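You operate a simulated robot arm through the tools that you are given. There is no shell and no other tool. Be economical: measure what you need, move in short steps, check, and stop when the job is done.

You run a simulated two-armed robot. Do the job below in one go: nothing can be reset, and whatever is moved stays where it is left.

Task
Take the clip box and put it on the shelf three of the supply rack. Fetch the plug gauge from the matching bench and set it on top of the silver tin there. Take the drip cup on the shelf four of the supply rack and put it away on the air bench shelf. Fetch the carton from the shelf three of the supply rack and set it on the shelf four of the supply rack. Put the spacer block on the side table away on the top of the station two right fixture plate. Put the foam pad on the top of the station two control box. Open the second drawer from the top. Any order will do. Set down upright: plug gauge.

Only the result counts: the job must be done as asked and must still hold three seconds after the hand-in. Knocking over, shifting, dropping, spilling or breaking anything else fails it.

Robot
Two 7-joint arms with two-finger parallel grippers on one trunk, on a base that drives. Base frame: it is fixed to the floor where the robot stands at the start and does not move with it; the origin is under the middle of the robot, x ahead of it, y to its left, z up. Units: m, rad, N and s.
The left shoulder is at the start at [0.045, 0.101, 1.11], the right one opposite. With the tool pointing down near the work surface each hand reaches from about 0.22 to 0.52 m from the robot's upright axis, wherever it stands, measured 20 degrees to its own side. Places, roughly: air bench shelf [-1.5, 7.1, 0.4]; carton [0.75, -1, 1]; clip box [0.5, 0, 0.75]; drip cup (6x6x6 cm) [0.8, -0.8, 1.3]; foam pad (15x12x4 cm) [-1.9, 1.3, 0.9]; plug gauge [0.5, 0.25, 0.75]; second drawer [-4.6, 7.8, 0.6]; shelf four of the supply rack [0.8, -0.8, 1.2]; shelf three of the supply rack [0.8, -0.8, 0.9]; spacer block (2x3x5 cm) [-1.7, 1.3, 0.9]; tin [0.5, 0.25, 0.75]; top of the station two control box [-2, 4.7, 1.6]; top of the station two right fixture plate [-1.7, 4.7, 0.9]. Payload 2.4 kg a hand.
The TCP of each hand is the grasp point between the finger pads, 0.024 m short of the fingertips. In the tool frame z runs along the fingers and y along their closing line. Largest opening 0.068 m; finger width 0.017, thickness 0.01; the body of the gripper, 0.04 by 0.07 m, starts 0.041 m behind the TCP.
Orientation is that of the tool frame in the base frame, as [roll, pitch, yaw] about the fixed x, y, z axes, in that order (R = Rz(yaw) Ry(pitch) Rx(roll)). With the fingers straight down and closing along the base's y, the tool's x points along the base's -x, its y along +y and its z along -z.

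Tools
- The arms move only by the tool servo_tool. It takes "left_steps", "right_steps" or both (then of equal length, played together; a hand with none holds still); each is a list of rows, each a list of 7 numbers: the opening, from 0 (shut) to 1 (fully open), then the shift along the tool's x, y, z in units of 100 mm (1.0 is 100 mm), then the turn, a rotation vector about the tool's x, y, z in units of 45 degrees (1.0 is 45 degrees). In form: [[fingers, dx, dy, dz, wx, wy, wz], ...]. A call has 1 to 12 rows; each row is the pose to reach, as a shift and turn from the pose commanded when the call began, along the tool's axes at that moment. A call with a number of a shift or a turn outside -1 to 1 is refused whole. Each row takes 0.2 s and may step no farther than 0.05 m and 0.15 rad from the row before; otherwise, or with a gripper value out of range, the whole call is refused. Where a pose cannot be reached the arm comes as near as it can. A force on the tool above 40 N (or 10 N above the force at the start of the call, whichever is more), or a blocked arm, ends the call early, and 0.2 s more pass. The fingers move at their own pace (about 0.072 m/s each) and stop on an object; they squeeze with about 41 N. The grip force told is the motor's: it shows also when the fingers shut on nothing. Time passes only in rows, and 0.2 s behind the last, so rows that repeat a pose let the fingers close. The reply holds the time, the measured pose of the TCP, the force on the tool along the base axes, the opening and the grip force, in the units named above and with some noise, with the torque about the TCP (base axes, N m) and any sound that the robot's microphone picked up.
- Cameras (640 x 400 px; columns grow to the right, rows downward): "scene" is now at [0.131, 0.012, 1.2791]; the picture's right is [0.11, -0.99, 0.00], its down [-0.48, -0.05, -0.88] and it looks along [0.87, 0.10, -0.48] (base axes); focal length 280 px, centre (320, 200). "left" rides on the left gripper at [0.084, -0.011, -0.075] in its tool frame; the picture's right is [0.13, 0.99, 0.00], its down [-0.60, 0.08, -0.79] and it looks along [-0.79, 0.10, 0.61] (tool axes); focal length 251 px, centre (320, 200). "right" rides on the right gripper at [0.084, 0.011, -0.075] in its tool frame; the picture's right is [-0.13, 0.99, 0.00], its down [-0.60, -0.08, -0.79] and it looks along [-0.79, -0.10, 0.61] (tool axes); focal length 251 px, centre (320, 200). There is no depth. A picture from a camera that has moved, and an enlarged one, comes with that camera's place and axes in the base frame and with its lens.
- snapshot(camera): a new picture of that camera. It takes no simulated time.
- raise_lower(by): slides the trunk up (or, below 0, down) by that many m; the arms and the scene camera ride with it, the base frame stays. It gives what a move gives, with no picture.
- roll_base(legs): drives the robot by 1 to 6 legs, each [ahead, left, turn to the left] in m, m and rad, along the robot's own axes; the way and the turn of a leg run together, so that a leg with both is an arc; at most 1.5 m and 3.142 rad a leg. The arms and the cameras ride along, it lands a little off, and it stops where it bumps. It gives what a move gives.
- aim_head(pan, tilt): turns the head with the scene camera to pan (to the left, within 1.501 rad either way) and tilt (down, from -0.506 to 1.204), counted from straight ahead of the robot. It gives what a move gives.
- inspect(camera, box): a new picture of the part [left, top, right, bottom] of that camera's present view, enlarged. It takes no simulated time.
- finish_job(): hands the job in; it is judged then, once.

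Go step by step. Nothing tells you exact positions but the pictures and the camera data: compare them with the known pose of the tool, close in by small moves and look again before you grip or let go. The budget is 196 turns and 176 pictures, counting those below and the enlarged ones. Unless the task says otherwise, let go and move clear before handing in.

The tools are called after "Request:" as name(argument=value, ...) on one line, values as JSON. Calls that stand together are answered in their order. servo_tool: Moves the arms, as the interface text tells. Its arguments: {"type":"object","properties":{"left_steps":{"type":"array"},"right_steps":{"type":"array"}},"required":[]} The other tools are called the same way: raise_lower (by) slides the trunk up or down; roll_base (legs) drives the base; aim_head (pan, tilt) turns the head that bears the scene camera; snapshot (camera) takes a picture; inspect (camera, box) takes an enlarged picture of a part of a camera's view; finish_job () hands the job in.

At the start:

```text
time: 0.0
left_eef_pos: [0.3972, 0.2336, 1.1137]
left_tool_rot: [3.141, 0.0, -3.138]
left_wrist_force: [-0.3, -0.2, 0.5]
left_ft_torque: [0.01, -0.01, 0.02]
left_grip_width: 0.0677
left_gripper_force: 0.1
right_eef_pos: [0.3501, -0.1375, 1.1157]
right_tool_rot: [-3.14, 0.0, 3.14]
right_wrist_force: [0.3, 0.2, -0.6]
right_ft_torque: [0.0, -0.02, -0.03]
right_grip_width: 0.0682
right_gripper_force: 0.0
trunk travel left (down, up): [-0.325, 0.524]
robot x, y, heading: [-0.0015, 0.001, -0.002]
head pan, tilt: [0.112, 0.503]
```

scene: 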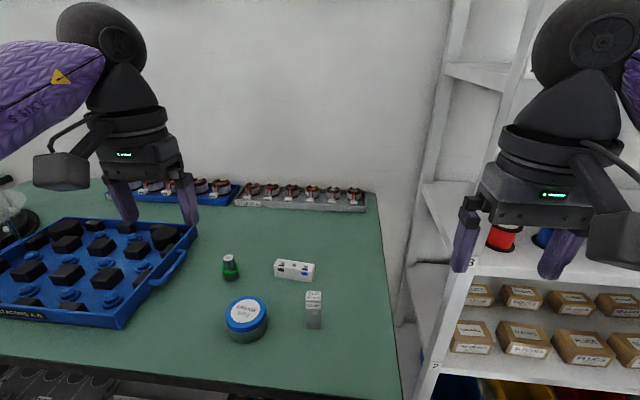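
right: 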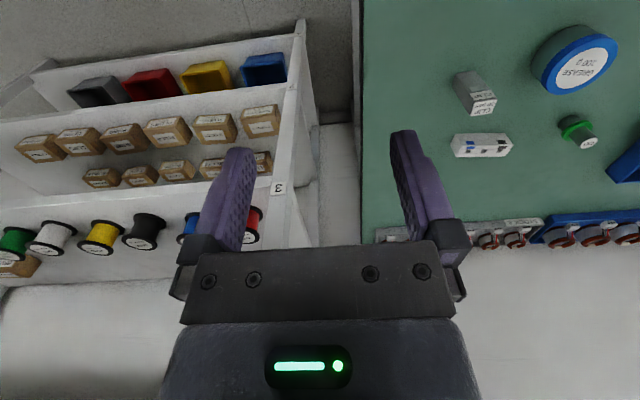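
left: 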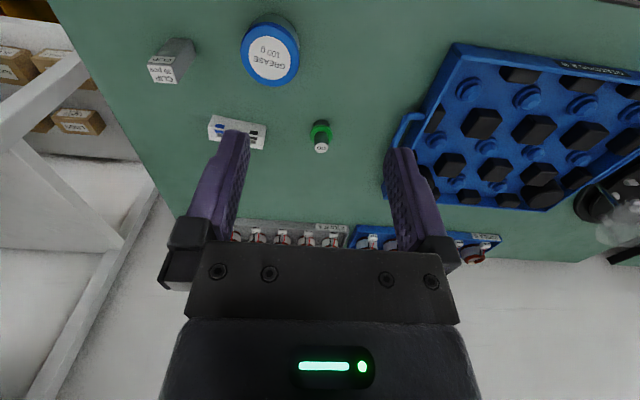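

I see the bench with a tin with a blue lid, a green-collared plug gauge, a grey clip box and a white block; the rack is on the right. I zoom in for details first.

Request:
inspect(camera="scene", box=[200, 230, 360, 350])

Request:
aim_head(pan=-0.7, tilt=0.3)

Request:
snapshot(camera="scene")

```text
3.33 times, centred on (280, 290) of scene
camera zoom: at [0.131, 0.012, 1.2791], right [0.11, -0.99, 0.0], down [-0.48, -0.05, -0.88], along [0.87, 0.1, -0.48], focal length 932 px, centre (453, -100)
```

zoom: 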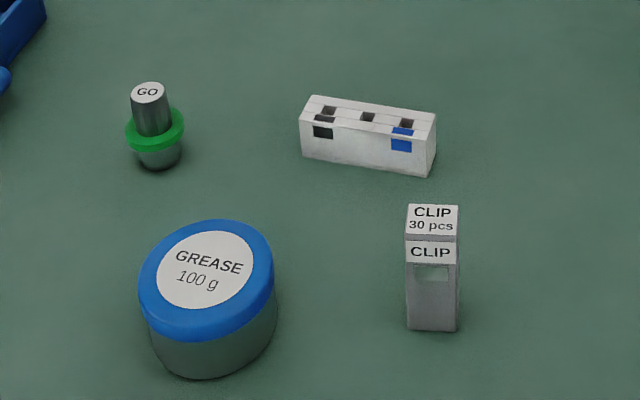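

```text
time: 1.1
left_eef_pos: [0.3981, 0.2345, 1.1144]
left_tool_rot: [-3.141, 0.001, -3.14]
left_wrist_force: [0.3, -1.0, -0.2]
left_ft_torque: [0.0, 0.0, -0.02]
left_grip_width: 0.068
left_gripper_force: 0.1
right_eef_pos: [0.3514, -0.1375, 1.1145]
right_tool_rot: [-3.141, 0.001, 3.139]
right_wrist_force: [-0.3, -0.9, -0.4]
right_ft_torque: [0.02, -0.03, 0.0]
right_grip_width: 0.0679
right_gripper_force: 0.1
trunk travel left (down, up): [-0.325, 0.524]
robot x, y, heading: [0.0009, -0.0027, 0.0]
head pan, tilt: [-0.7, 0.3]
```

```text
171 pictures are left
camera scene: at [0.1121, -0.0583, 1.2979], right [-0.64, -0.77, 0.0], down [-0.23, 0.19, -0.96], along [0.73, -0.61, -0.3], focal length 280 px, centre (320, 200)
```

scene: 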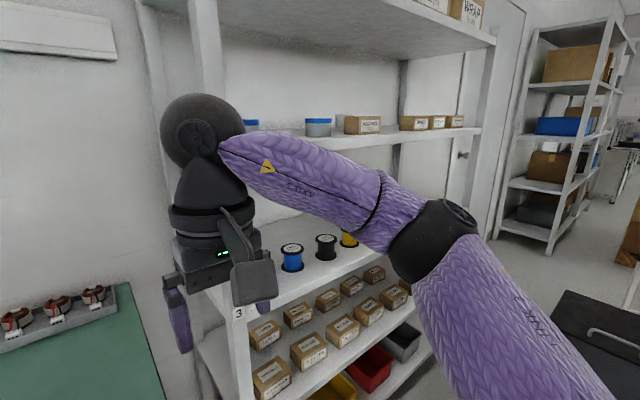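

The gauge is at about (0.58, 0.26), the tin at about (0.44, 0.17), the clip box at about (0.46, 0.06), with the bench top near z 0.82. I drive a little closer and look again with the left hand.

Request:
roll_base(legs=[[0.12, 0.03, 0]])

Request:
aim_head(pan=0.1, tilt=0.8)

Request:
snapshot(camera="scene")

Request:
snapshot(camera="left")

```text
time: 2.4
left_eef_pos: [0.5197, 0.2641, 1.113]
left_tool_rot: [-3.142, 0.0, -3.14]
left_wrist_force: [0.0, -0.3, 0.7]
left_ft_torque: [0.0, 0.02, -0.01]
left_grip_width: 0.0679
left_gripper_force: 0.1
right_eef_pos: [0.4719, -0.1061, 1.1144]
right_tool_rot: [3.14, 0.001, 3.138]
right_wrist_force: [-0.1, -0.2, 0.2]
right_ft_torque: [0.01, -0.01, 0.05]
right_grip_width: 0.068
right_gripper_force: 0.1
trunk travel left (down, up): [-0.325, 0.524]
robot x, y, heading: [0.1205, 0.0319, 0.0]
head pan, tilt: [-0.7, 0.3]
```

```text
time: 3.5
left_eef_pos: [0.5194, 0.2636, 1.1139]
left_tool_rot: [3.141, -0.001, -3.14]
left_wrist_force: [-0.6, -0.5, 0.9]
left_ft_torque: [-0.02, 0.01, 0.01]
left_grip_width: 0.0681
left_gripper_force: 0.1
right_eef_pos: [0.4718, -0.1076, 1.1159]
right_tool_rot: [-3.141, -0.001, 3.14]
right_wrist_force: [-0.7, 0.2, -0.7]
right_ft_torque: [0.01, 0.0, 0.03]
right_grip_width: 0.068
right_gripper_force: 0.0
trunk travel left (down, up): [-0.325, 0.524]
robot x, y, heading: [0.1218, 0.0333, -0.007]
head pan, tilt: [0.099, 0.799]
```

```text
170 pictures are left
camera scene: at [0.2424, 0.04, 1.2536], right [0.1, -1.0, 0.0], down [-0.71, -0.07, -0.7], along [0.69, 0.07, -0.72], focal length 280 px, centre (320, 200)
```

scene: 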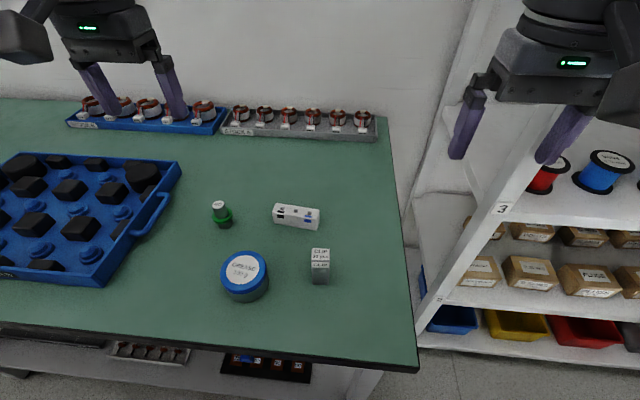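

```text
169 pictures are left
camera left: at [0.4364, 0.2528, 1.1888], right [-0.13, 0.99, 0.0], down [0.6, 0.08, 0.79], along [0.79, 0.1, -0.61], focal length 251 px, centre (320, 200)
```

left: 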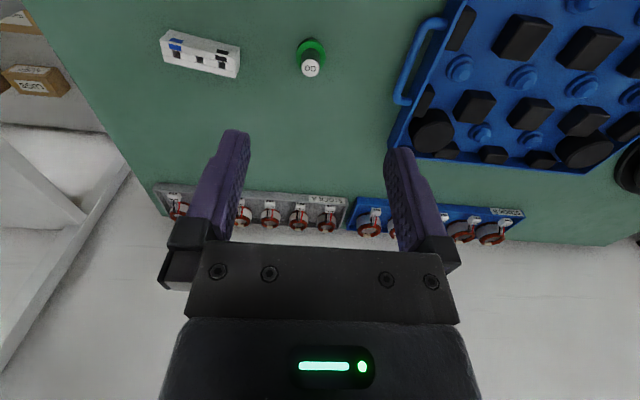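

The gauge is at about (0.58, 0.263), top near z 0.88. I move the left hand above it, still clear, and look.

Request:
servo_tool(left_steps=[[1, -0.3, 0, 0.3, 0, 0, 0], [1, -0.6, 0, 0.6, 0, 0, 0], [1, -0.6, 0, 0.9, 0, 0, 0], [1, -0.6, 0, 1.0, 0, 0, 0]])

Request:
snapshot(camera="left")

Request:
snapshot(camera="scene")

```text
time: 4.5
left_eef_pos: [0.5796, 0.2646, 1.0112]
left_tool_rot: [3.141, 0.001, -3.139]
left_wrist_force: [0.3, -0.2, -0.2]
left_ft_torque: [0.0, 0.0, 0.03]
left_grip_width: 0.0681
left_gripper_force: 0.1
right_eef_pos: [0.4721, -0.1063, 1.1149]
right_tool_rot: [-3.141, 0.0, 3.139]
right_wrist_force: [0.9, 1.1, 0.1]
right_ft_torque: [0.01, -0.02, -0.03]
right_grip_width: 0.0681
right_gripper_force: 0.1
trunk travel left (down, up): [-0.325, 0.524]
robot x, y, heading: [0.1239, 0.032, -0.0]
head pan, tilt: [0.099, 0.799]
```

```text
168 pictures are left
camera left: at [0.4964, 0.2532, 1.0862], right [-0.13, 0.99, 0.0], down [0.6, 0.08, 0.79], along [0.79, 0.1, -0.61], focal length 251 px, centre (320, 200)
```

left: 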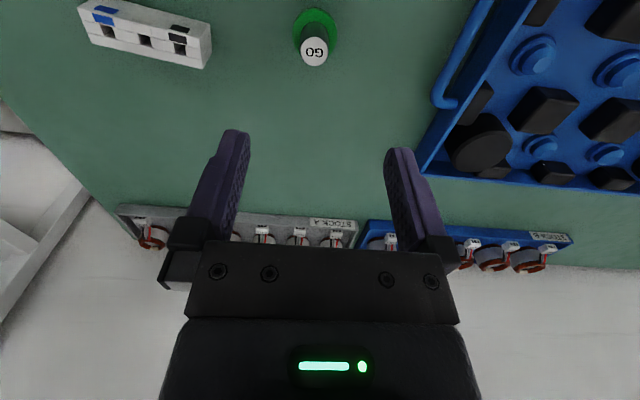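

```text
167 pictures are left
camera scene: at [0.2424, 0.0401, 1.2535], right [0.1, -1.0, 0.0], down [-0.71, -0.07, -0.7], along [0.69, 0.07, -0.72], focal length 280 px, centre (320, 200)
```

scene: 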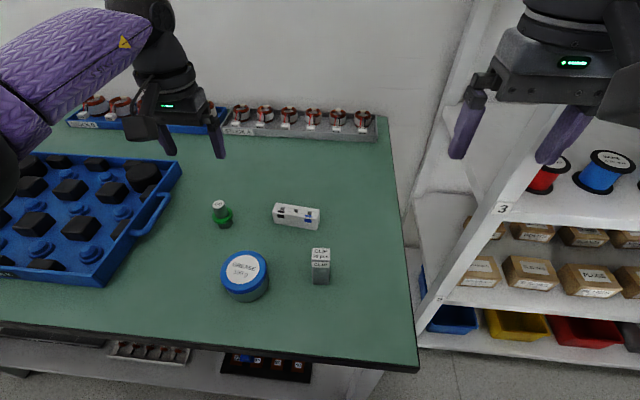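

The gauge axis is at about (0.575, 0.260), top z≈0.88, collar around 0.845. I come down to just above and check.

Request:
servo_tool(left_steps=[[1, 0.05, -0.05, 0.4, 0, 0, 0], [1, 0.05, -0.05, 0.8, 0, 0, 0]])

Request:
inspect(camera="scene", box=[140, 120, 300, 220])

Request:
snapshot(camera="left")

Request:
snapshot(camera="right")

```text
time: 5.1
left_eef_pos: [0.5729, 0.2602, 0.93]
left_tool_rot: [3.14, 0.002, -3.138]
left_wrist_force: [-0.3, 0.2, -0.6]
left_ft_torque: [0.02, 0.0, 0.02]
left_grip_width: 0.068
left_gripper_force: 0.1
right_eef_pos: [0.4721, -0.1074, 1.1146]
right_tool_rot: [3.141, 0.001, 3.139]
right_wrist_force: [0.4, 0.3, -0.8]
right_ft_torque: [0.0, -0.02, 0.0]
right_grip_width: 0.0683
right_gripper_force: 0.2
trunk travel left (down, up): [-0.325, 0.524]
robot x, y, heading: [0.1207, 0.0296, 0.002]
head pan, tilt: [0.099, 0.799]
```

```text
4.00 times, centred on (220, 170) of scene
camera zoom: at [0.2425, 0.0401, 1.2535], right [0.1, -1.0, 0.0], down [-0.71, -0.07, -0.7], along [0.69, 0.07, -0.72], focal length 1118 px, centre (720, 320)
```

zoom: 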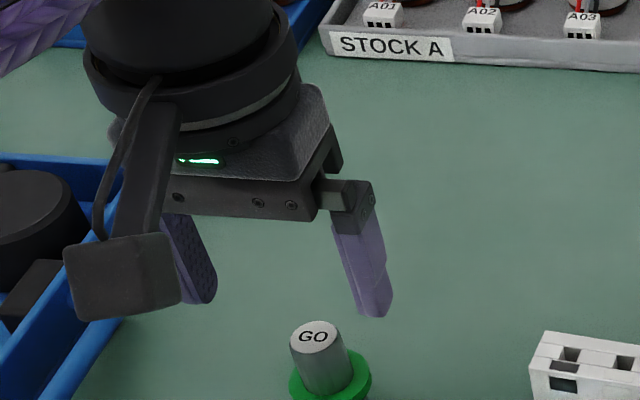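

```text
165 pictures are left
camera left: at [0.4902, 0.2494, 1.0051], right [-0.13, 0.99, 0.0], down [0.6, 0.08, 0.79], along [0.79, 0.1, -0.61], focal length 251 px, centre (320, 200)
```

left: 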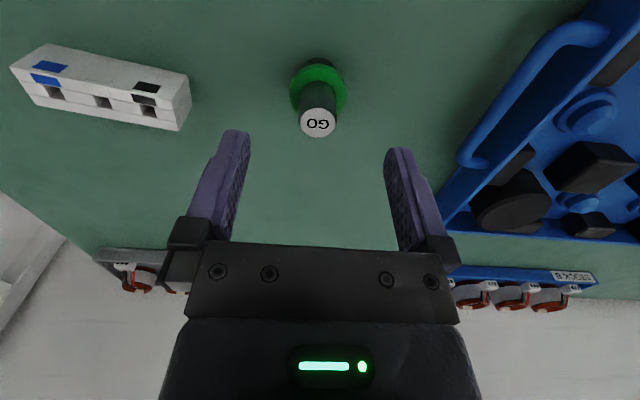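

```text
164 pictures are left
camera right: at [0.3887, -0.0963, 1.1898], right [0.13, 0.99, 0.0], down [0.6, -0.08, 0.79], along [0.79, -0.1, -0.61], focal length 251 px, centre (320, 200)
```

right: 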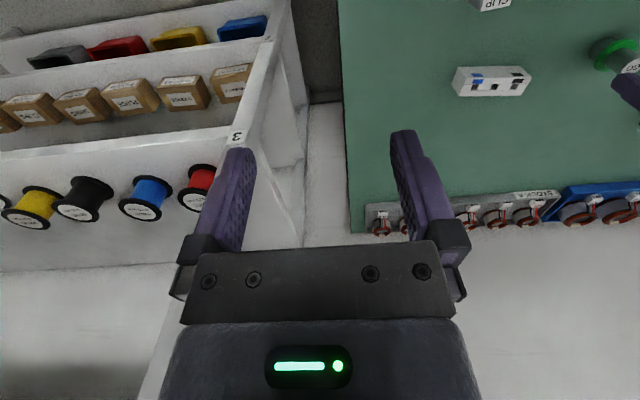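

Alignment is good. I lower so the fingertips stop just above the collar and close on the neck.

Request:
servo_tool(left_steps=[[1, -0.02, 0, 0.25, 0, 0, 0], [1, -0.02, 0, 0.47, 0, 0, 0], [0.5, -0.02, 0, 0.47, 0, 0, 0], [0.2, -0.02, 0, 0.47, 0, 0, 0], [0, -0.02, 0, 0.47, 0, 0, 0], [0, -0.02, 0, 0.47, 0, 0, 0]])

Request:
inspect(camera="scene", box=[140, 140, 300, 240])

Request:
snapshot(camera="left")

```text
time: 6.5
left_eef_pos: [0.5754, 0.2586, 0.8863]
left_tool_rot: [3.141, 0.0, -3.14]
left_wrist_force: [-0.4, 0.3, -0.1]
left_ft_torque: [-0.02, 0.05, 0.01]
left_grip_width: 0.0219
left_gripper_force: 39.0
right_eef_pos: [0.4737, -0.1067, 1.1153]
right_tool_rot: [-3.141, -0.002, 3.14]
right_wrist_force: [-0.1, 0.7, 0.0]
right_ft_torque: [0.01, -0.01, 0.0]
right_grip_width: 0.0679
right_gripper_force: 0.2
trunk travel left (down, up): [-0.325, 0.524]
robot x, y, heading: [0.1202, 0.03, 0.005]
head pan, tilt: [0.099, 0.799]
```

```text
4.00 times, centred on (220, 190) of scene
camera zoom: at [0.2425, 0.0401, 1.2535], right [0.1, -1.0, 0.0], down [-0.71, -0.07, -0.7], along [0.69, 0.07, -0.72], focal length 1118 px, centre (720, 240)
```

zoom: 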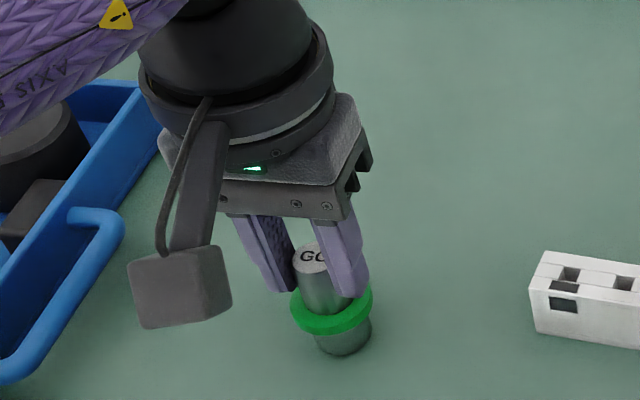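

```text
162 pictures are left
camera left: at [0.4929, 0.2481, 0.9602], right [-0.13, 0.99, 0.0], down [0.6, 0.08, 0.79], along [0.79, 0.1, -0.61], focal length 251 px, centre (320, 200)
```

left: 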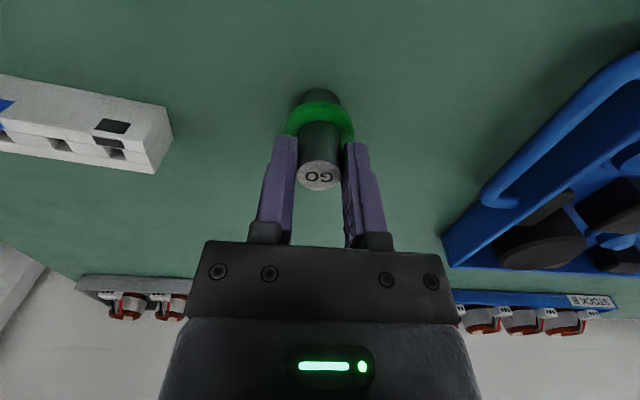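

The gauge is gripped (22 mm). I lift it and carry it over towards the tin.

Request:
servo_tool(left_steps=[[0, 0, 0, -0.3, 0, 0, 0], [0, 0, 0, -0.7, 0, 0, 0], [0, 0.1, -0.1, -1.0, 0, 0, 0], [0, 0.5, -0.4, -1.0, 0, 0, 0], [0, 0.9, -0.6, -1.0, 0, 0, 0], [0, 1.0, -0.86, -1.0, 0, 0, 0]])

Request:
servo_tool(left_steps=[[0, 0.3, 0, 0, 0, 0, 0], [0, 0.3, 0, 0, 0, 0, 0]])

Request:
inspect(camera="scene", box=[140, 180, 340, 320])

Request:
snapshot(camera="left")

```text
time: 7.9
left_eef_pos: [0.4752, 0.1709, 0.9877]
left_tool_rot: [3.141, -0.001, -3.137]
left_wrist_force: [0.1, 0.3, -2.5]
left_ft_torque: [-0.01, 0.02, -0.02]
left_grip_width: 0.0216
left_gripper_force: 38.9
right_eef_pos: [0.4722, -0.1068, 1.1145]
right_tool_rot: [3.141, 0.0, 3.14]
right_wrist_force: [-0.1, -0.1, -0.5]
right_ft_torque: [-0.02, 0.01, -0.01]
right_grip_width: 0.068
right_gripper_force: 0.1
trunk travel left (down, up): [-0.325, 0.524]
robot x, y, heading: [0.1202, 0.0292, 0.002]
head pan, tilt: [0.099, 0.799]
```

```text
time: 8.5
left_eef_pos: [0.447, 0.174, 0.9844]
left_tool_rot: [-3.141, 0.0, -3.139]
left_wrist_force: [0.3, -0.3, -1.9]
left_ft_torque: [0.01, -0.04, 0.02]
left_grip_width: 0.0217
left_gripper_force: 38.5
right_eef_pos: [0.4721, -0.1071, 1.1157]
right_tool_rot: [3.141, 0.0, 3.14]
right_wrist_force: [0.2, -0.3, -0.2]
right_ft_torque: [0.0, 0.01, 0.01]
right_grip_width: 0.0682
right_gripper_force: 0.1
trunk travel left (down, up): [-0.325, 0.524]
robot x, y, heading: [0.1224, 0.0301, -0.003]
head pan, tilt: [0.099, 0.799]
```

```text
2.86 times, centred on (240, 250) of scene
camera zoom: at [0.2423, 0.0401, 1.2535], right [0.1, -1.0, 0.0], down [-0.71, -0.07, -0.7], along [0.69, 0.07, -0.72], focal length 799 px, centre (549, 57)
```

zoom: 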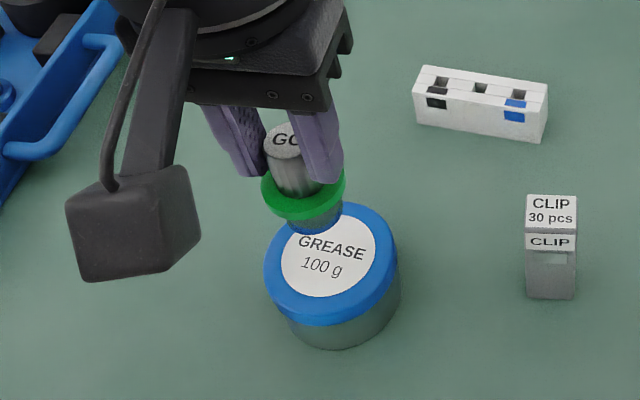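

```text
160 pictures are left
camera left: at [0.3635, 0.1617, 1.0605], right [-0.13, 0.99, 0.0], down [0.6, 0.08, 0.79], along [0.79, 0.1, -0.61], focal length 251 px, centre (320, 200)
```

left: 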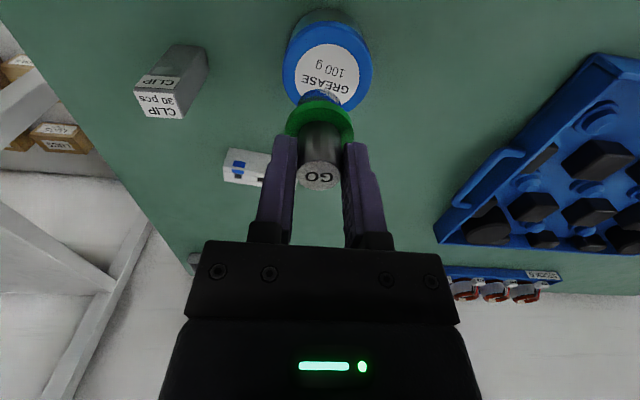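

The lid centre is at about (0.444, 0.176, 0.88), right under the gauge. I lower most of the way and look.

Request:
servo_tool(left_steps=[[0, 0.02, 0.02, 0.15, 0, 0, 0], [0, 0.02, 0.02, 0.3, 0, 0, 0], [0, 0.02, 0.02, 0.3, 0, 0, 0]])

Request:
inspect(camera="scene", box=[140, 180, 340, 320])

Request:
inspect(camera="left", box=[240, 0, 400, 200])

```text
time: 9.3
left_eef_pos: [0.4425, 0.1755, 0.9573]
left_tool_rot: [-3.14, -0.001, -3.14]
left_wrist_force: [0.3, -0.6, -1.6]
left_ft_torque: [-0.01, 0.02, -0.03]
left_grip_width: 0.0217
left_gripper_force: 38.6
right_eef_pos: [0.4717, -0.1074, 1.115]
right_tool_rot: [-3.141, -0.001, -3.141]
right_wrist_force: [0.1, 0.4, 0.2]
right_ft_torque: [0.01, -0.04, 0.0]
right_grip_width: 0.0678
right_gripper_force: 0.1
trunk travel left (down, up): [-0.325, 0.524]
robot x, y, heading: [0.1174, 0.0288, 0.0]
head pan, tilt: [0.099, 0.799]
```

```text
2.86 times, centred on (240, 250) of scene
camera zoom: at [0.2424, 0.0401, 1.2535], right [0.1, -1.0, 0.0], down [-0.71, -0.07, -0.7], along [0.69, 0.07, -0.72], focal length 799 px, centre (549, 57)
```

zoom: 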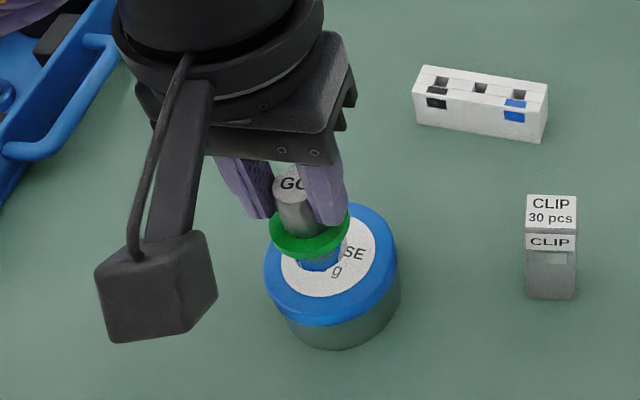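

```text
2.00 times, centred on (320, 100) of left
camera zoom: at [0.36, 0.164, 1.0322], right [-0.13, 0.99, 0.0], down [0.6, 0.08, 0.79], along [0.79, 0.1, -0.61], focal length 503 px, centre (320, 400)
```

zoom: 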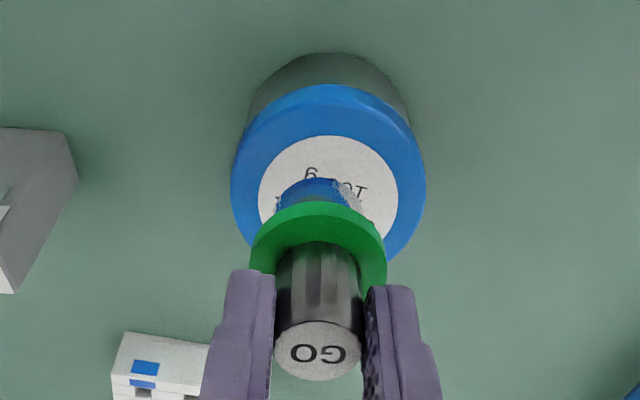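

Centering looks good. I lower slowly to contact.

Request:
servo_tool(left_steps=[[0, 0, 0, 0.05, 0, 0, 0], [0, 0, 0, 0.09, 0, 0, 0], [0, 0, 0, 0.12, 0, 0, 0]])

Request:
inspect(camera="left", box=[240, 0, 400, 200])

```text
time: 10.1
left_eef_pos: [0.444, 0.1755, 0.9449]
left_tool_rot: [-3.141, 0.001, -3.141]
left_wrist_force: [0.2, 0.4, -1.8]
left_ft_torque: [-0.01, 0.01, 0.01]
left_grip_width: 0.0217
left_gripper_force: 38.4
right_eef_pos: [0.4722, -0.1073, 1.1154]
right_tool_rot: [-3.14, 0.001, 3.138]
right_wrist_force: [0.3, -0.1, 0.6]
right_ft_torque: [0.02, 0.01, 0.04]
right_grip_width: 0.0677
right_gripper_force: 0.0
trunk travel left (down, up): [-0.325, 0.524]
robot x, y, heading: [0.1251, 0.0307, -0.0]
head pan, tilt: [0.099, 0.799]
```

```text
2.00 times, centred on (320, 100) of left
camera zoom: at [0.3611, 0.164, 1.0196], right [-0.13, 0.99, 0.0], down [0.6, 0.08, 0.79], along [0.79, 0.1, -0.61], focal length 503 px, centre (320, 400)
```

zoom: 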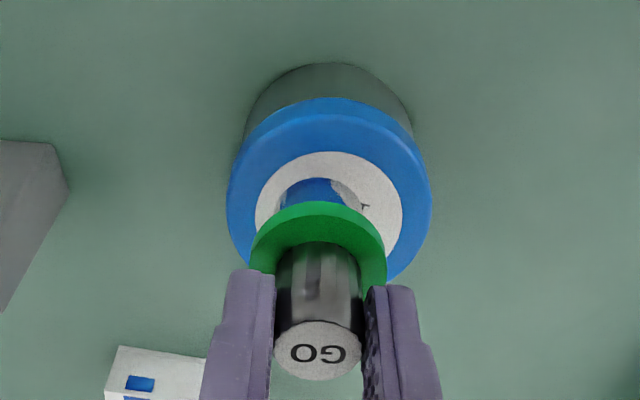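

No contact yet; I go on down in small steps.

Request:
servo_tool(left_steps=[[0, 0, 0, 0.03, 0, 0, 0], [0, 0, 0, 0.05, 0, 0, 0]])

Request:
servo_tool(left_steps=[[0, 0, 0, 0.02, 0, 0, 0], [0, 0, 0, 0.04, 0, 0, 0]])

Request:
inspect(camera="left", box=[240, 0, 400, 200])

```text
time: 10.7
left_eef_pos: [0.445, 0.1749, 0.9388]
left_tool_rot: [3.14, 0.0, -3.139]
left_wrist_force: [-0.6, 0.1, -1.3]
left_ft_torque: [-0.02, -0.03, -0.01]
left_grip_width: 0.0217
left_gripper_force: 38.6
right_eef_pos: [0.4737, -0.1077, 1.1144]
right_tool_rot: [3.141, -0.001, 3.141]
right_wrist_force: [-0.1, 0.0, -0.1]
right_ft_torque: [-0.04, 0.01, 0.0]
right_grip_width: 0.0681
right_gripper_force: 0.0
trunk travel left (down, up): [-0.325, 0.524]
robot x, y, heading: [0.1222, 0.0311, -0.001]
head pan, tilt: [0.099, 0.799]
```

```text
time: 11.3
left_eef_pos: [0.4453, 0.1748, 0.935]
left_tool_rot: [3.14, 0.001, -3.141]
left_wrist_force: [0.9, 0.2, -2.7]
left_ft_torque: [0.0, -0.01, -0.01]
left_grip_width: 0.0218
left_gripper_force: 38.8
right_eef_pos: [0.4718, -0.1078, 1.1146]
right_tool_rot: [-3.141, -0.002, 3.14]
right_wrist_force: [0.5, 0.9, -1.1]
right_ft_torque: [0.0, 0.02, -0.01]
right_grip_width: 0.068
right_gripper_force: 0.0
trunk travel left (down, up): [-0.325, 0.524]
robot x, y, heading: [0.1205, 0.0326, -0.005]
head pan, tilt: [0.099, 0.799]
```

```text
2.00 times, centred on (320, 100) of left
camera zoom: at [0.3619, 0.1634, 1.0106], right [-0.13, 0.99, 0.0], down [0.6, 0.08, 0.79], along [0.79, 0.1, -0.61], focal length 503 px, centre (320, 400)
```

zoom: 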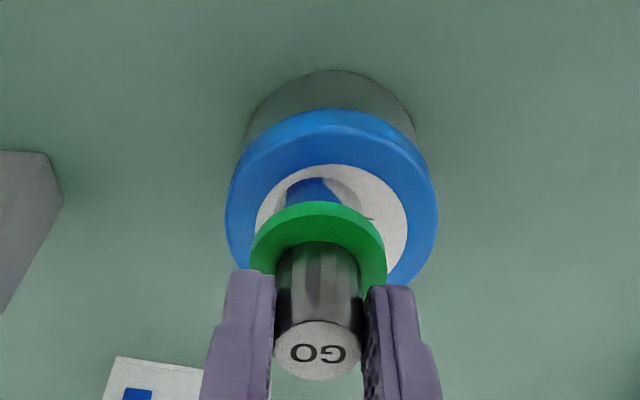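

Still free. I continue in 3 mm steps.

Request:
servo_tool(left_steps=[[0, 0, 0, 0.015, 0, 0, 0], [0, 0, 0, 0.03, 0, 0, 0]])

Request:
inspect(camera="scene", box=[200, 220, 300, 310])

```text
time: 11.9
left_eef_pos: [0.4448, 0.1755, 0.9332]
left_tool_rot: [3.141, -0.001, -3.14]
left_wrist_force: [0.0, -0.9, -1.9]
left_ft_torque: [0.0, -0.04, -0.02]
left_grip_width: 0.022
left_gripper_force: 38.4
right_eef_pos: [0.4721, -0.1067, 1.1146]
right_tool_rot: [3.141, 0.001, 3.139]
right_wrist_force: [-0.4, -0.7, -0.3]
right_ft_torque: [0.0, -0.02, 0.02]
right_grip_width: 0.0681
right_gripper_force: 0.0
trunk travel left (down, up): [-0.325, 0.524]
robot x, y, heading: [0.1197, 0.0332, -0.002]
head pan, tilt: [0.099, 0.799]
```

```text
4.44 times, centred on (250, 265) of scene
camera zoom: at [0.2424, 0.0401, 1.2535], right [0.1, -1.0, 0.0], down [-0.71, -0.07, -0.7], along [0.69, 0.07, -0.72], focal length 1243 px, centre (631, -89)
```

zoom: 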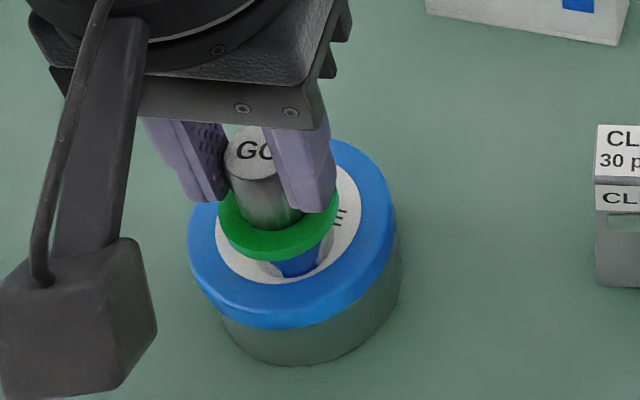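

Request:
servo_tool(left_steps=[[0, 0, 0, 0.015, 0, 0, 0], [0, 0, 0, 0.03, 0, 0, 0]])

Request:
servo_tool(left_steps=[[0, 0, 0, 0.015, 0, 0, 0], [0, 0, 0, 0.03, 0, 0, 0]])

Request:
inspect(camera="scene", box=[200, 220, 300, 310])

```text
time: 12.5
left_eef_pos: [0.4445, 0.1741, 0.9307]
left_tool_rot: [3.141, 0.003, -3.14]
left_wrist_force: [1.8, 0.7, 19.8]
left_ft_torque: [-0.06, -0.16, -0.07]
left_grip_width: 0.0217
left_gripper_force: 38.7
right_eef_pos: [0.4709, -0.1081, 1.115]
right_tool_rot: [3.14, -0.001, 3.139]
right_wrist_force: [-0.4, 0.4, -0.7]
right_ft_torque: [0.0, 0.0, -0.02]
right_grip_width: 0.068
right_gripper_force: 0.1
trunk travel left (down, up): [-0.325, 0.524]
robot x, y, heading: [0.1222, 0.0278, -0.006]
head pan, tilt: [0.099, 0.799]
```

```text
time: 13.1
left_eef_pos: [0.4439, 0.1757, 0.9297]
left_tool_rot: [-3.139, 0.01, -3.14]
left_wrist_force: [-5.2, 2.7, 22.7]
left_ft_torque: [0.26, 0.3, 0.01]
left_grip_width: 0.0212
left_gripper_force: 38.3
right_eef_pos: [0.4716, -0.1076, 1.1156]
right_tool_rot: [3.141, 0.002, -3.14]
right_wrist_force: [-0.4, -0.2, 0.0]
right_ft_torque: [-0.02, 0.0, 0.0]
right_grip_width: 0.068
right_gripper_force: 0.1
trunk travel left (down, up): [-0.325, 0.524]
robot x, y, heading: [0.1219, 0.0311, -0.001]
head pan, tilt: [0.099, 0.799]
stopped in row 2 (left hand): the force on the tool passed its limit at 43 N (the readings are from after the stop); the commanded pose is now the measured one
```

```text
4.44 times, centred on (250, 265) of scene
camera zoom: at [0.2402, 0.0398, 1.2537], right [0.1, -0.99, 0.0], down [-0.71, -0.07, -0.7], along [0.69, 0.07, -0.72], focal length 1243 px, centre (631, -89)
```

zoom: 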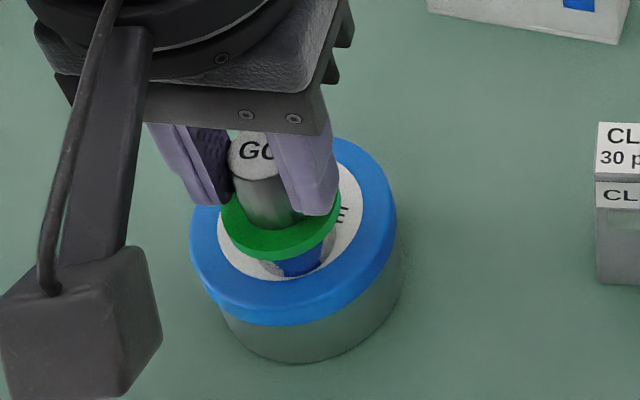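

Contact made. I relieve the press, open, and lift clear.

Request:
servo_tool(left_steps=[[0, 0, 0, -0.02, 0, 0, 0], [0, 0, 0, -0.02, 0, 0, 0]])

Request:
servo_tool(left_steps=[[0.3, 0, 0, 0, 0, 0, 0], [0.6, 0, 0, 0, 0, 0, 0], [1, 0, 0, 0, 0, 0, 0], [1, 0, 0, 0, 0, 0, 0], [1, 0, 0, -0.4, 0, 0, 0], [1, 0, 0, -0.8, 0, 0, 0]])

Request:
inspect(camera="scene", box=[200, 200, 340, 310])

```text
time: 13.7
left_eef_pos: [0.4453, 0.1739, 0.9289]
left_tool_rot: [-3.141, 0.004, -3.14]
left_wrist_force: [-1.6, -0.5, 1.6]
left_ft_torque: [-0.03, 0.06, 0.01]
left_grip_width: 0.0215
left_gripper_force: 38.0
right_eef_pos: [0.472, -0.1077, 1.1144]
right_tool_rot: [3.141, 0.0, 3.139]
right_wrist_force: [-0.2, -0.9, 0.2]
right_ft_torque: [0.02, -0.02, 0.0]
right_grip_width: 0.068
right_gripper_force: 0.0
trunk travel left (down, up): [-0.325, 0.524]
robot x, y, heading: [0.1227, 0.0276, 0.001]
head pan, tilt: [0.099, 0.799]
```

```text
time: 15.1
left_eef_pos: [0.4447, 0.1753, 1.01]
left_tool_rot: [-3.141, 0.004, -3.14]
left_wrist_force: [-0.1, 0.9, -0.9]
left_ft_torque: [-0.03, -0.01, -0.01]
left_grip_width: 0.0682
left_gripper_force: 0.0
right_eef_pos: [0.4724, -0.1066, 1.1152]
right_tool_rot: [-3.141, 0.0, 3.139]
right_wrist_force: [-0.1, 0.6, 0.5]
right_ft_torque: [-0.03, -0.01, -0.03]
right_grip_width: 0.0678
right_gripper_force: 0.1
trunk travel left (down, up): [-0.325, 0.524]
robot x, y, heading: [0.1214, 0.0294, 0.002]
head pan, tilt: [0.099, 0.799]
```

```text
3.64 times, centred on (270, 255) of scene
camera zoom: at [0.2423, 0.04, 1.2535], right [0.1, -1.0, 0.0], down [-0.71, -0.07, -0.7], along [0.69, 0.07, -0.72], focal length 1017 px, centre (502, 0)
```

zoom: 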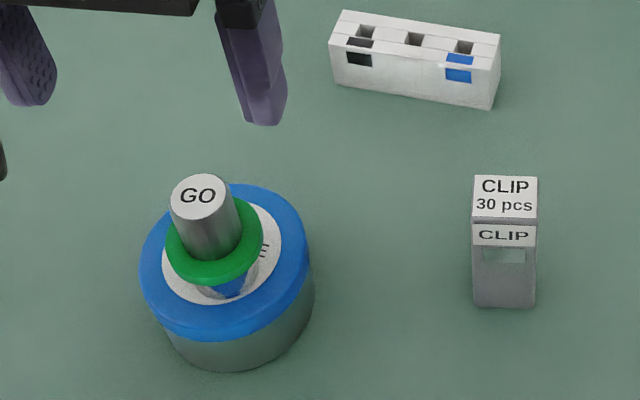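

The gauge stands on the tin. Before picking the clip box I look at the rack to plan how to place into it.

Request:
servo_tool(left_steps=[[1, 0.2, 0, -0.4, 0, 0, 0], [1, 0.5, 0, -0.8, 0, 0, 0], [1, 0.5, 0, -1, 0, 0, 0]])

Request:
roll_base(legs=[[-0.3, 0, 0], [0, -0.8, 0]])

Request:
aim_head(pan=0, tilt=0.25)

Request:
snapshot(camera="scene")

Request:
snapshot(camera="right")

Request:
snapshot(camera="left")

```text
time: 15.9
left_eef_pos: [0.3961, 0.1771, 1.1096]
left_tool_rot: [-3.14, 0.005, -3.14]
left_wrist_force: [-0.5, 0.5, 0.0]
left_ft_torque: [0.0, 0.01, 0.02]
left_grip_width: 0.0679
left_gripper_force: 0.1
right_eef_pos: [0.4715, -0.1064, 1.1147]
right_tool_rot: [-3.141, 0.0, 3.14]
right_wrist_force: [0.0, -0.2, 0.2]
right_ft_torque: [-0.01, 0.04, -0.03]
right_grip_width: 0.068
right_gripper_force: 0.1
trunk travel left (down, up): [-0.325, 0.524]
robot x, y, heading: [0.1234, 0.031, 0.006]
head pan, tilt: [0.099, 0.799]
```

```text
time: 21.9
left_eef_pos: [0.0981, -0.6292, 1.109]
left_tool_rot: [-3.139, 0.003, -3.134]
left_wrist_force: [0.6, 0.0, 0.0]
left_ft_torque: [-0.02, -0.03, 0.01]
left_grip_width: 0.068
left_gripper_force: 0.0
right_eef_pos: [0.1765, -0.9102, 1.1146]
right_tool_rot: [-3.142, -0.001, -3.136]
right_wrist_force: [0.6, 0.1, -0.3]
right_ft_torque: [0.0, -0.01, 0.04]
right_grip_width: 0.0681
right_gripper_force: 0.1
trunk travel left (down, up): [-0.325, 0.524]
robot x, y, heading: [-0.175, -0.7736, 0.006]
head pan, tilt: [0.099, 0.799]
```

```text
time: 22.9
left_eef_pos: [0.0962, -0.6291, 1.1091]
left_tool_rot: [-3.14, 0.003, -3.133]
left_wrist_force: [1.0, 0.3, 0.1]
left_ft_torque: [-0.02, -0.01, 0.0]
left_grip_width: 0.0679
left_gripper_force: 0.1
right_eef_pos: [0.1766, -0.9106, 1.1151]
right_tool_rot: [3.141, 0.0, -3.136]
right_wrist_force: [0.8, 0.5, 0.0]
right_ft_torque: [0.02, -0.02, -0.02]
right_grip_width: 0.0681
right_gripper_force: 0.0
trunk travel left (down, up): [-0.325, 0.524]
robot x, y, heading: [-0.1743, -0.7735, 0.006]
head pan, tilt: [0.0, 0.25]
```

```text
152 pictures are left
camera scene: at [-0.0412, -0.773, 1.3025], right [0.01, -1.0, 0.0], down [-0.25, 0.0, -0.97], along [0.97, 0.01, -0.25], focal length 280 px, centre (320, 200)
```

scene: 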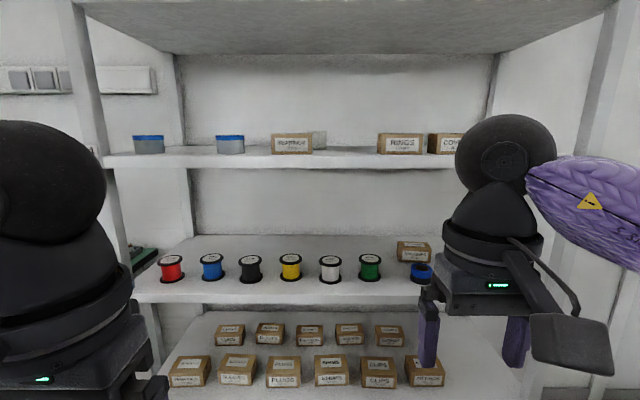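

```text
151 pictures are left
camera right: at [0.0928, -0.9006, 1.1898], right [0.12, 0.99, 0.0], down [0.6, -0.08, 0.79], along [0.79, -0.1, -0.61], focal length 251 px, centre (320, 200)
```

right: 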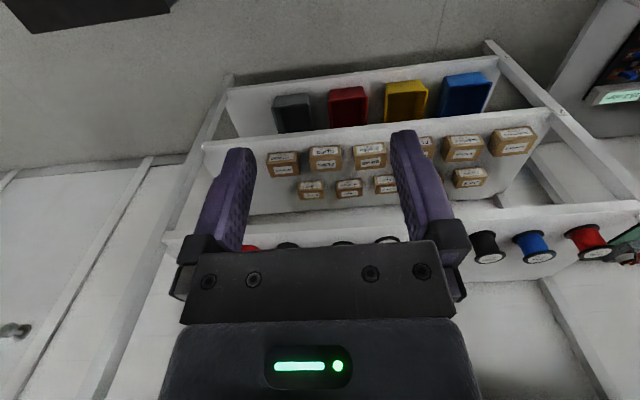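

```text
150 pictures are left
camera left: at [0.014, -0.6403, 1.1834], right [-0.14, 0.99, 0.0], down [0.6, 0.08, 0.8], along [0.79, 0.11, -0.61], focal length 251 px, centre (320, 200)
```

left: 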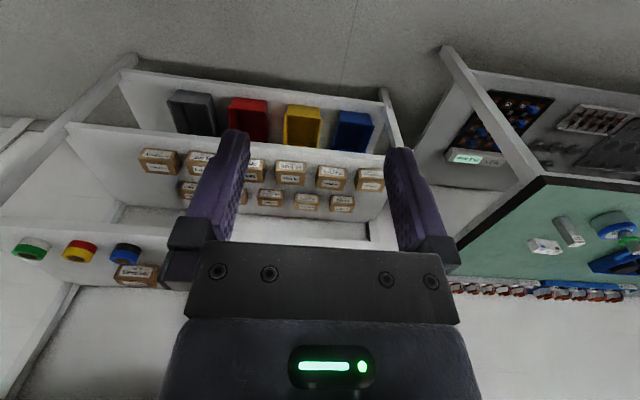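

Request:
inspect(camera="scene", box=[100, 110, 290, 220])

Request:
inspect(camera="scene", box=[260, 110, 480, 220])

Request:
inspect(camera="scene", box=[300, 220, 460, 320])

```text
3.37 times, centred on (195, 165) of scene
camera zoom: at [-0.0412, -0.773, 1.3025], right [0.01, -1.0, 0.0], down [-0.25, 0.0, -0.97], along [0.97, 0.01, -0.25], focal length 942 px, centre (741, 318)
```

zoom: 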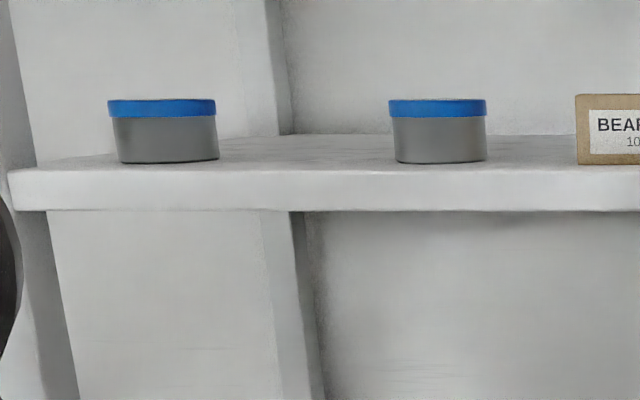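

```text
2.91 times, centred on (370, 165) of scene
camera zoom: at [-0.0412, -0.773, 1.3025], right [0.01, -1.0, 0.0], down [-0.25, 0.0, -0.97], along [0.97, 0.01, -0.25], focal length 813 px, centre (174, 302)
```

zoom: 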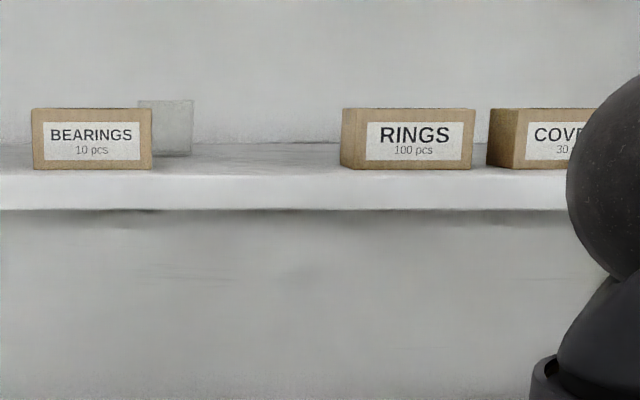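

```text
4.00 times, centred on (380, 270) of scene
camera zoom: at [-0.0412, -0.773, 1.3025], right [0.01, -1.0, 0.0], down [-0.25, 0.0, -0.97], along [0.97, 0.01, -0.25], focal length 1118 px, centre (80, -80)
```

zoom: 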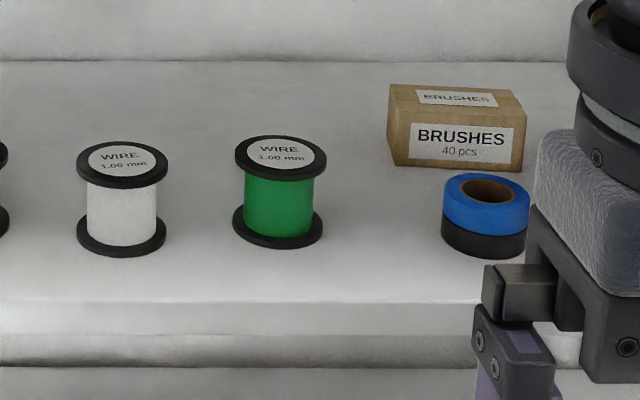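

The drip cup is the pale cup behind BEARINGS on shelf four, and the carton is BRUSHES on shelf three. To reach under shelves I want the wrist camera above the fingers, so I test turning the right wrist by half a turn in free air.

Request:
servo_tool(right_steps=[[1, 0, 0, 0, 0, 0, 0.18], [1, 0, 0, 0, 0, 0, 0.36], [1, 0, 0, 0, 0, 0, 0.54], [1, 0, 0, 0, 0, 0, 0.72], [1, 0, 0, 0, 0, 0, 0.9], [1, 0, 0, 0, 0, 0, 1]])

Request:
servo_tool(right_steps=[[1, 0, 0, 0, 0, 0, 0.18], [1, 0, 0, 0, 0, 0, 0.36], [1, 0, 0, 0, 0, 0, 0.54], [1, 0, 0, 0, 0, 0, 0.72], [1, 0, 0, 0, 0, 0, 0.9], [1, 0, 0, 0, 0, 0, 1]])

Request:
servo_tool(right_steps=[[1, 0, 0, 0, 0, 0, 0.18], [1, 0, 0, 0, 0, 0, 0.36], [1, 0, 0, 0, 0, 0, 0.54], [1, 0, 0, 0, 0, 0, 0.72], [1, 0, 0, 0, 0, 0, 0.9], [1, 0, 0, 0, 0, 0, 1]])

Request:
servo_tool(right_steps=[[1, 0, 0, 0, 0, 0, 0.18], [1, 0, 0, 0, 0, 0, 0.36], [1, 0, 0, 0, 0, 0, 0.54], [1, 0, 0, 0, 0, 0, 0.72], [1, 0, 0, 0, 0, 0, 0.9], [1, 0, 0, 0, 0, 0, 1]])

Request:
snapshot(camera="scene")

```text
time: 24.2
left_eef_pos: [0.0966, -0.6278, 1.1092]
left_tool_rot: [-3.14, 0.004, -3.134]
left_wrist_force: [-0.8, 1.4, 0.1]
left_ft_torque: [0.02, -0.03, 0.02]
left_grip_width: 0.0682
left_gripper_force: 0.1
right_eef_pos: [0.1768, -0.9116, 1.1153]
right_tool_rot: [3.141, -0.002, 2.36]
right_wrist_force: [0.5, 0.2, -0.4]
right_ft_torque: [0.02, -0.03, 0.01]
right_grip_width: 0.068
right_gripper_force: 0.0
trunk travel left (down, up): [-0.325, 0.524]
robot x, y, heading: [-0.1755, -0.7757, 0.007]
head pan, tilt: [0.0, 0.25]
```

```text
time: 25.6
left_eef_pos: [0.0973, -0.627, 1.1096]
left_tool_rot: [-3.141, 0.003, -3.133]
left_wrist_force: [-0.5, 0.6, 0.4]
left_ft_torque: [0.02, 0.02, 0.01]
left_grip_width: 0.0681
left_gripper_force: 0.0
right_eef_pos: [0.1761, -0.9121, 1.1142]
right_tool_rot: [3.141, 0.0, 1.576]
right_wrist_force: [-1.0, -1.1, 0.0]
right_ft_torque: [-0.03, -0.02, -0.01]
right_grip_width: 0.068
right_gripper_force: 0.0
trunk travel left (down, up): [-0.325, 0.524]
robot x, y, heading: [-0.1739, -0.7748, 0.007]
head pan, tilt: [0.0, 0.25]
```

```text
time: 27.1
left_eef_pos: [0.0968, -0.6288, 1.1092]
left_tool_rot: [-3.141, 0.003, -3.134]
left_wrist_force: [0.6, 0.4, -0.5]
left_ft_torque: [-0.02, 0.0, 0.03]
left_grip_width: 0.068
left_gripper_force: 0.1
right_eef_pos: [0.1764, -0.9107, 1.1146]
right_tool_rot: [3.141, 0.0, 0.79]
right_wrist_force: [0.6, 0.1, 0.3]
right_ft_torque: [-0.02, -0.01, -0.01]
right_grip_width: 0.0679
right_gripper_force: 0.1
trunk travel left (down, up): [-0.325, 0.524]
robot x, y, heading: [-0.1763, -0.7782, 0.008]
head pan, tilt: [0.0, 0.25]
```

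```text
time: 28.4
left_eef_pos: [0.0965, -0.6281, 1.1088]
left_tool_rot: [-3.139, 0.002, -3.134]
left_wrist_force: [-0.2, 0.6, 0.0]
left_ft_torque: [0.0, 0.02, -0.04]
left_grip_width: 0.068
left_gripper_force: 0.0
right_eef_pos: [0.1766, -0.911, 1.1152]
right_tool_rot: [-3.141, 0.0, 0.005]
right_wrist_force: [-0.2, -0.5, 0.0]
right_ft_torque: [0.02, -0.02, 0.02]
right_grip_width: 0.068
right_gripper_force: 0.0
trunk travel left (down, up): [-0.325, 0.524]
robot x, y, heading: [-0.1769, -0.7735, 0.005]
head pan, tilt: [0.0, 0.25]
```

```text
146 pictures are left
camera scene: at [-0.0412, -0.773, 1.3026], right [0.01, -1.0, 0.0], down [-0.25, 0.0, -0.97], along [0.97, 0.01, -0.25], focal length 280 px, centre (320, 200)
```

scene: 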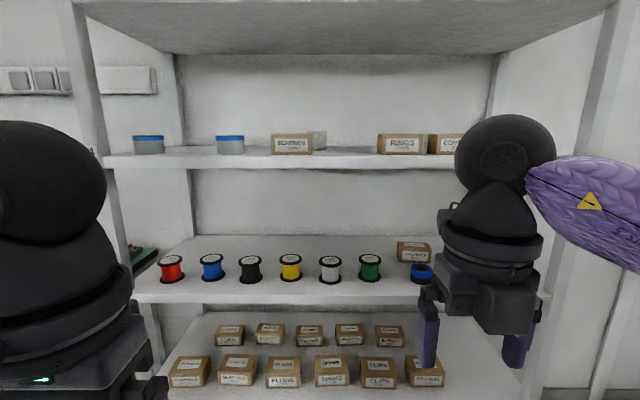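

The wrist flips fine. Now I check the height of shelf five's underside above shelf four.

Request:
aim_head(pan=0, tilt=-0.3)

Request:
snapshot(camera="scene")

Request:
raise_lower(by=0.25)

Request:
aim_head(pan=0, tilt=0.15)

Request:
snapshot(camera="scene")

```text
time: 29.4
left_eef_pos: [0.0969, -0.6283, 1.1096]
left_tool_rot: [-3.14, 0.003, -3.132]
left_wrist_force: [0.0, -0.7, 0.6]
left_ft_torque: [-0.02, 0.0, 0.03]
left_grip_width: 0.0681
left_gripper_force: 0.0
right_eef_pos: [0.1756, -0.9109, 1.1161]
right_tool_rot: [3.141, 0.0, 0.005]
right_wrist_force: [0.1, 0.6, -0.1]
right_ft_torque: [0.02, -0.03, 0.01]
right_grip_width: 0.068
right_gripper_force: 0.1
trunk travel left (down, up): [-0.325, 0.524]
robot x, y, heading: [-0.1774, -0.7761, 0.005]
head pan, tilt: [0.0, -0.3]
```

```text
145 pictures are left
camera scene: at [-0.056, -0.7731, 1.351], right [0.01, -1.0, 0.0], down [0.29, 0.0, -0.96], along [0.96, 0.01, 0.29], focal length 280 px, centre (320, 200)
```

scene: 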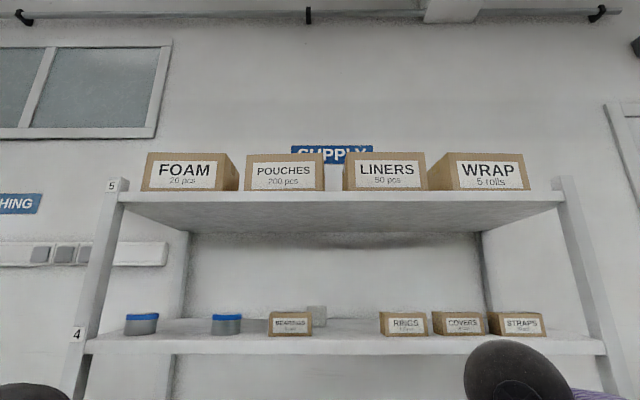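

```text
time: 32.0
left_eef_pos: [0.0975, -0.628, 1.3583]
left_tool_rot: [-3.141, 0.004, -3.132]
left_wrist_force: [1.2, 0.2, 0.5]
left_ft_torque: [0.01, 0.01, 0.0]
left_grip_width: 0.0679
left_gripper_force: 0.0
right_eef_pos: [0.1778, -0.9119, 1.3639]
right_tool_rot: [3.141, 0.0, 0.005]
right_wrist_force: [-0.5, 1.1, -0.5]
right_ft_torque: [0.02, 0.01, 0.01]
right_grip_width: 0.0683
right_gripper_force: 0.0
trunk travel left (down, up): [-0.575, 0.274]
robot x, y, heading: [-0.1759, -0.773, 0.005]
head pan, tilt: [0.0, -0.3]
```

```text
time: 32.9
left_eef_pos: [0.0967, -0.629, 1.3594]
left_tool_rot: [-3.139, 0.004, -3.131]
left_wrist_force: [0.2, -0.4, -0.4]
left_ft_torque: [0.04, -0.01, -0.03]
left_grip_width: 0.0679
left_gripper_force: 0.1
right_eef_pos: [0.1764, -0.9103, 1.3646]
right_tool_rot: [-3.142, 0.001, 0.005]
right_wrist_force: [0.5, 0.6, 0.2]
right_ft_torque: [-0.01, -0.03, 0.0]
right_grip_width: 0.068
right_gripper_force: 0.1
trunk travel left (down, up): [-0.575, 0.274]
robot x, y, heading: [-0.1734, -0.7747, 0.009]
head pan, tilt: [0.0, 0.15]
```

```text
144 pictures are left
camera scene: at [-0.0705, -0.7732, 1.5633], right [0.01, -1.0, 0.0], down [-0.15, 0.0, -0.99], along [0.99, 0.01, -0.15], focal length 280 px, centre (320, 200)
```

scene: 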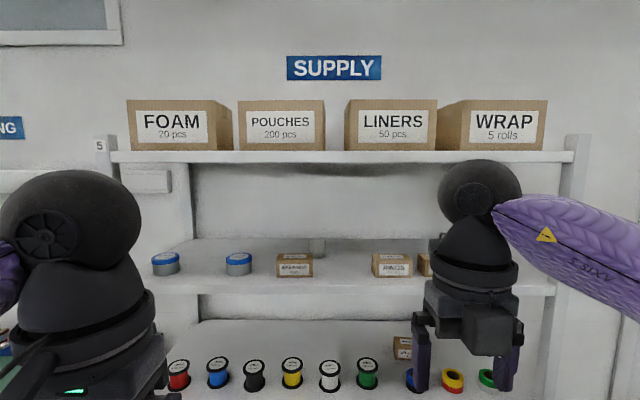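

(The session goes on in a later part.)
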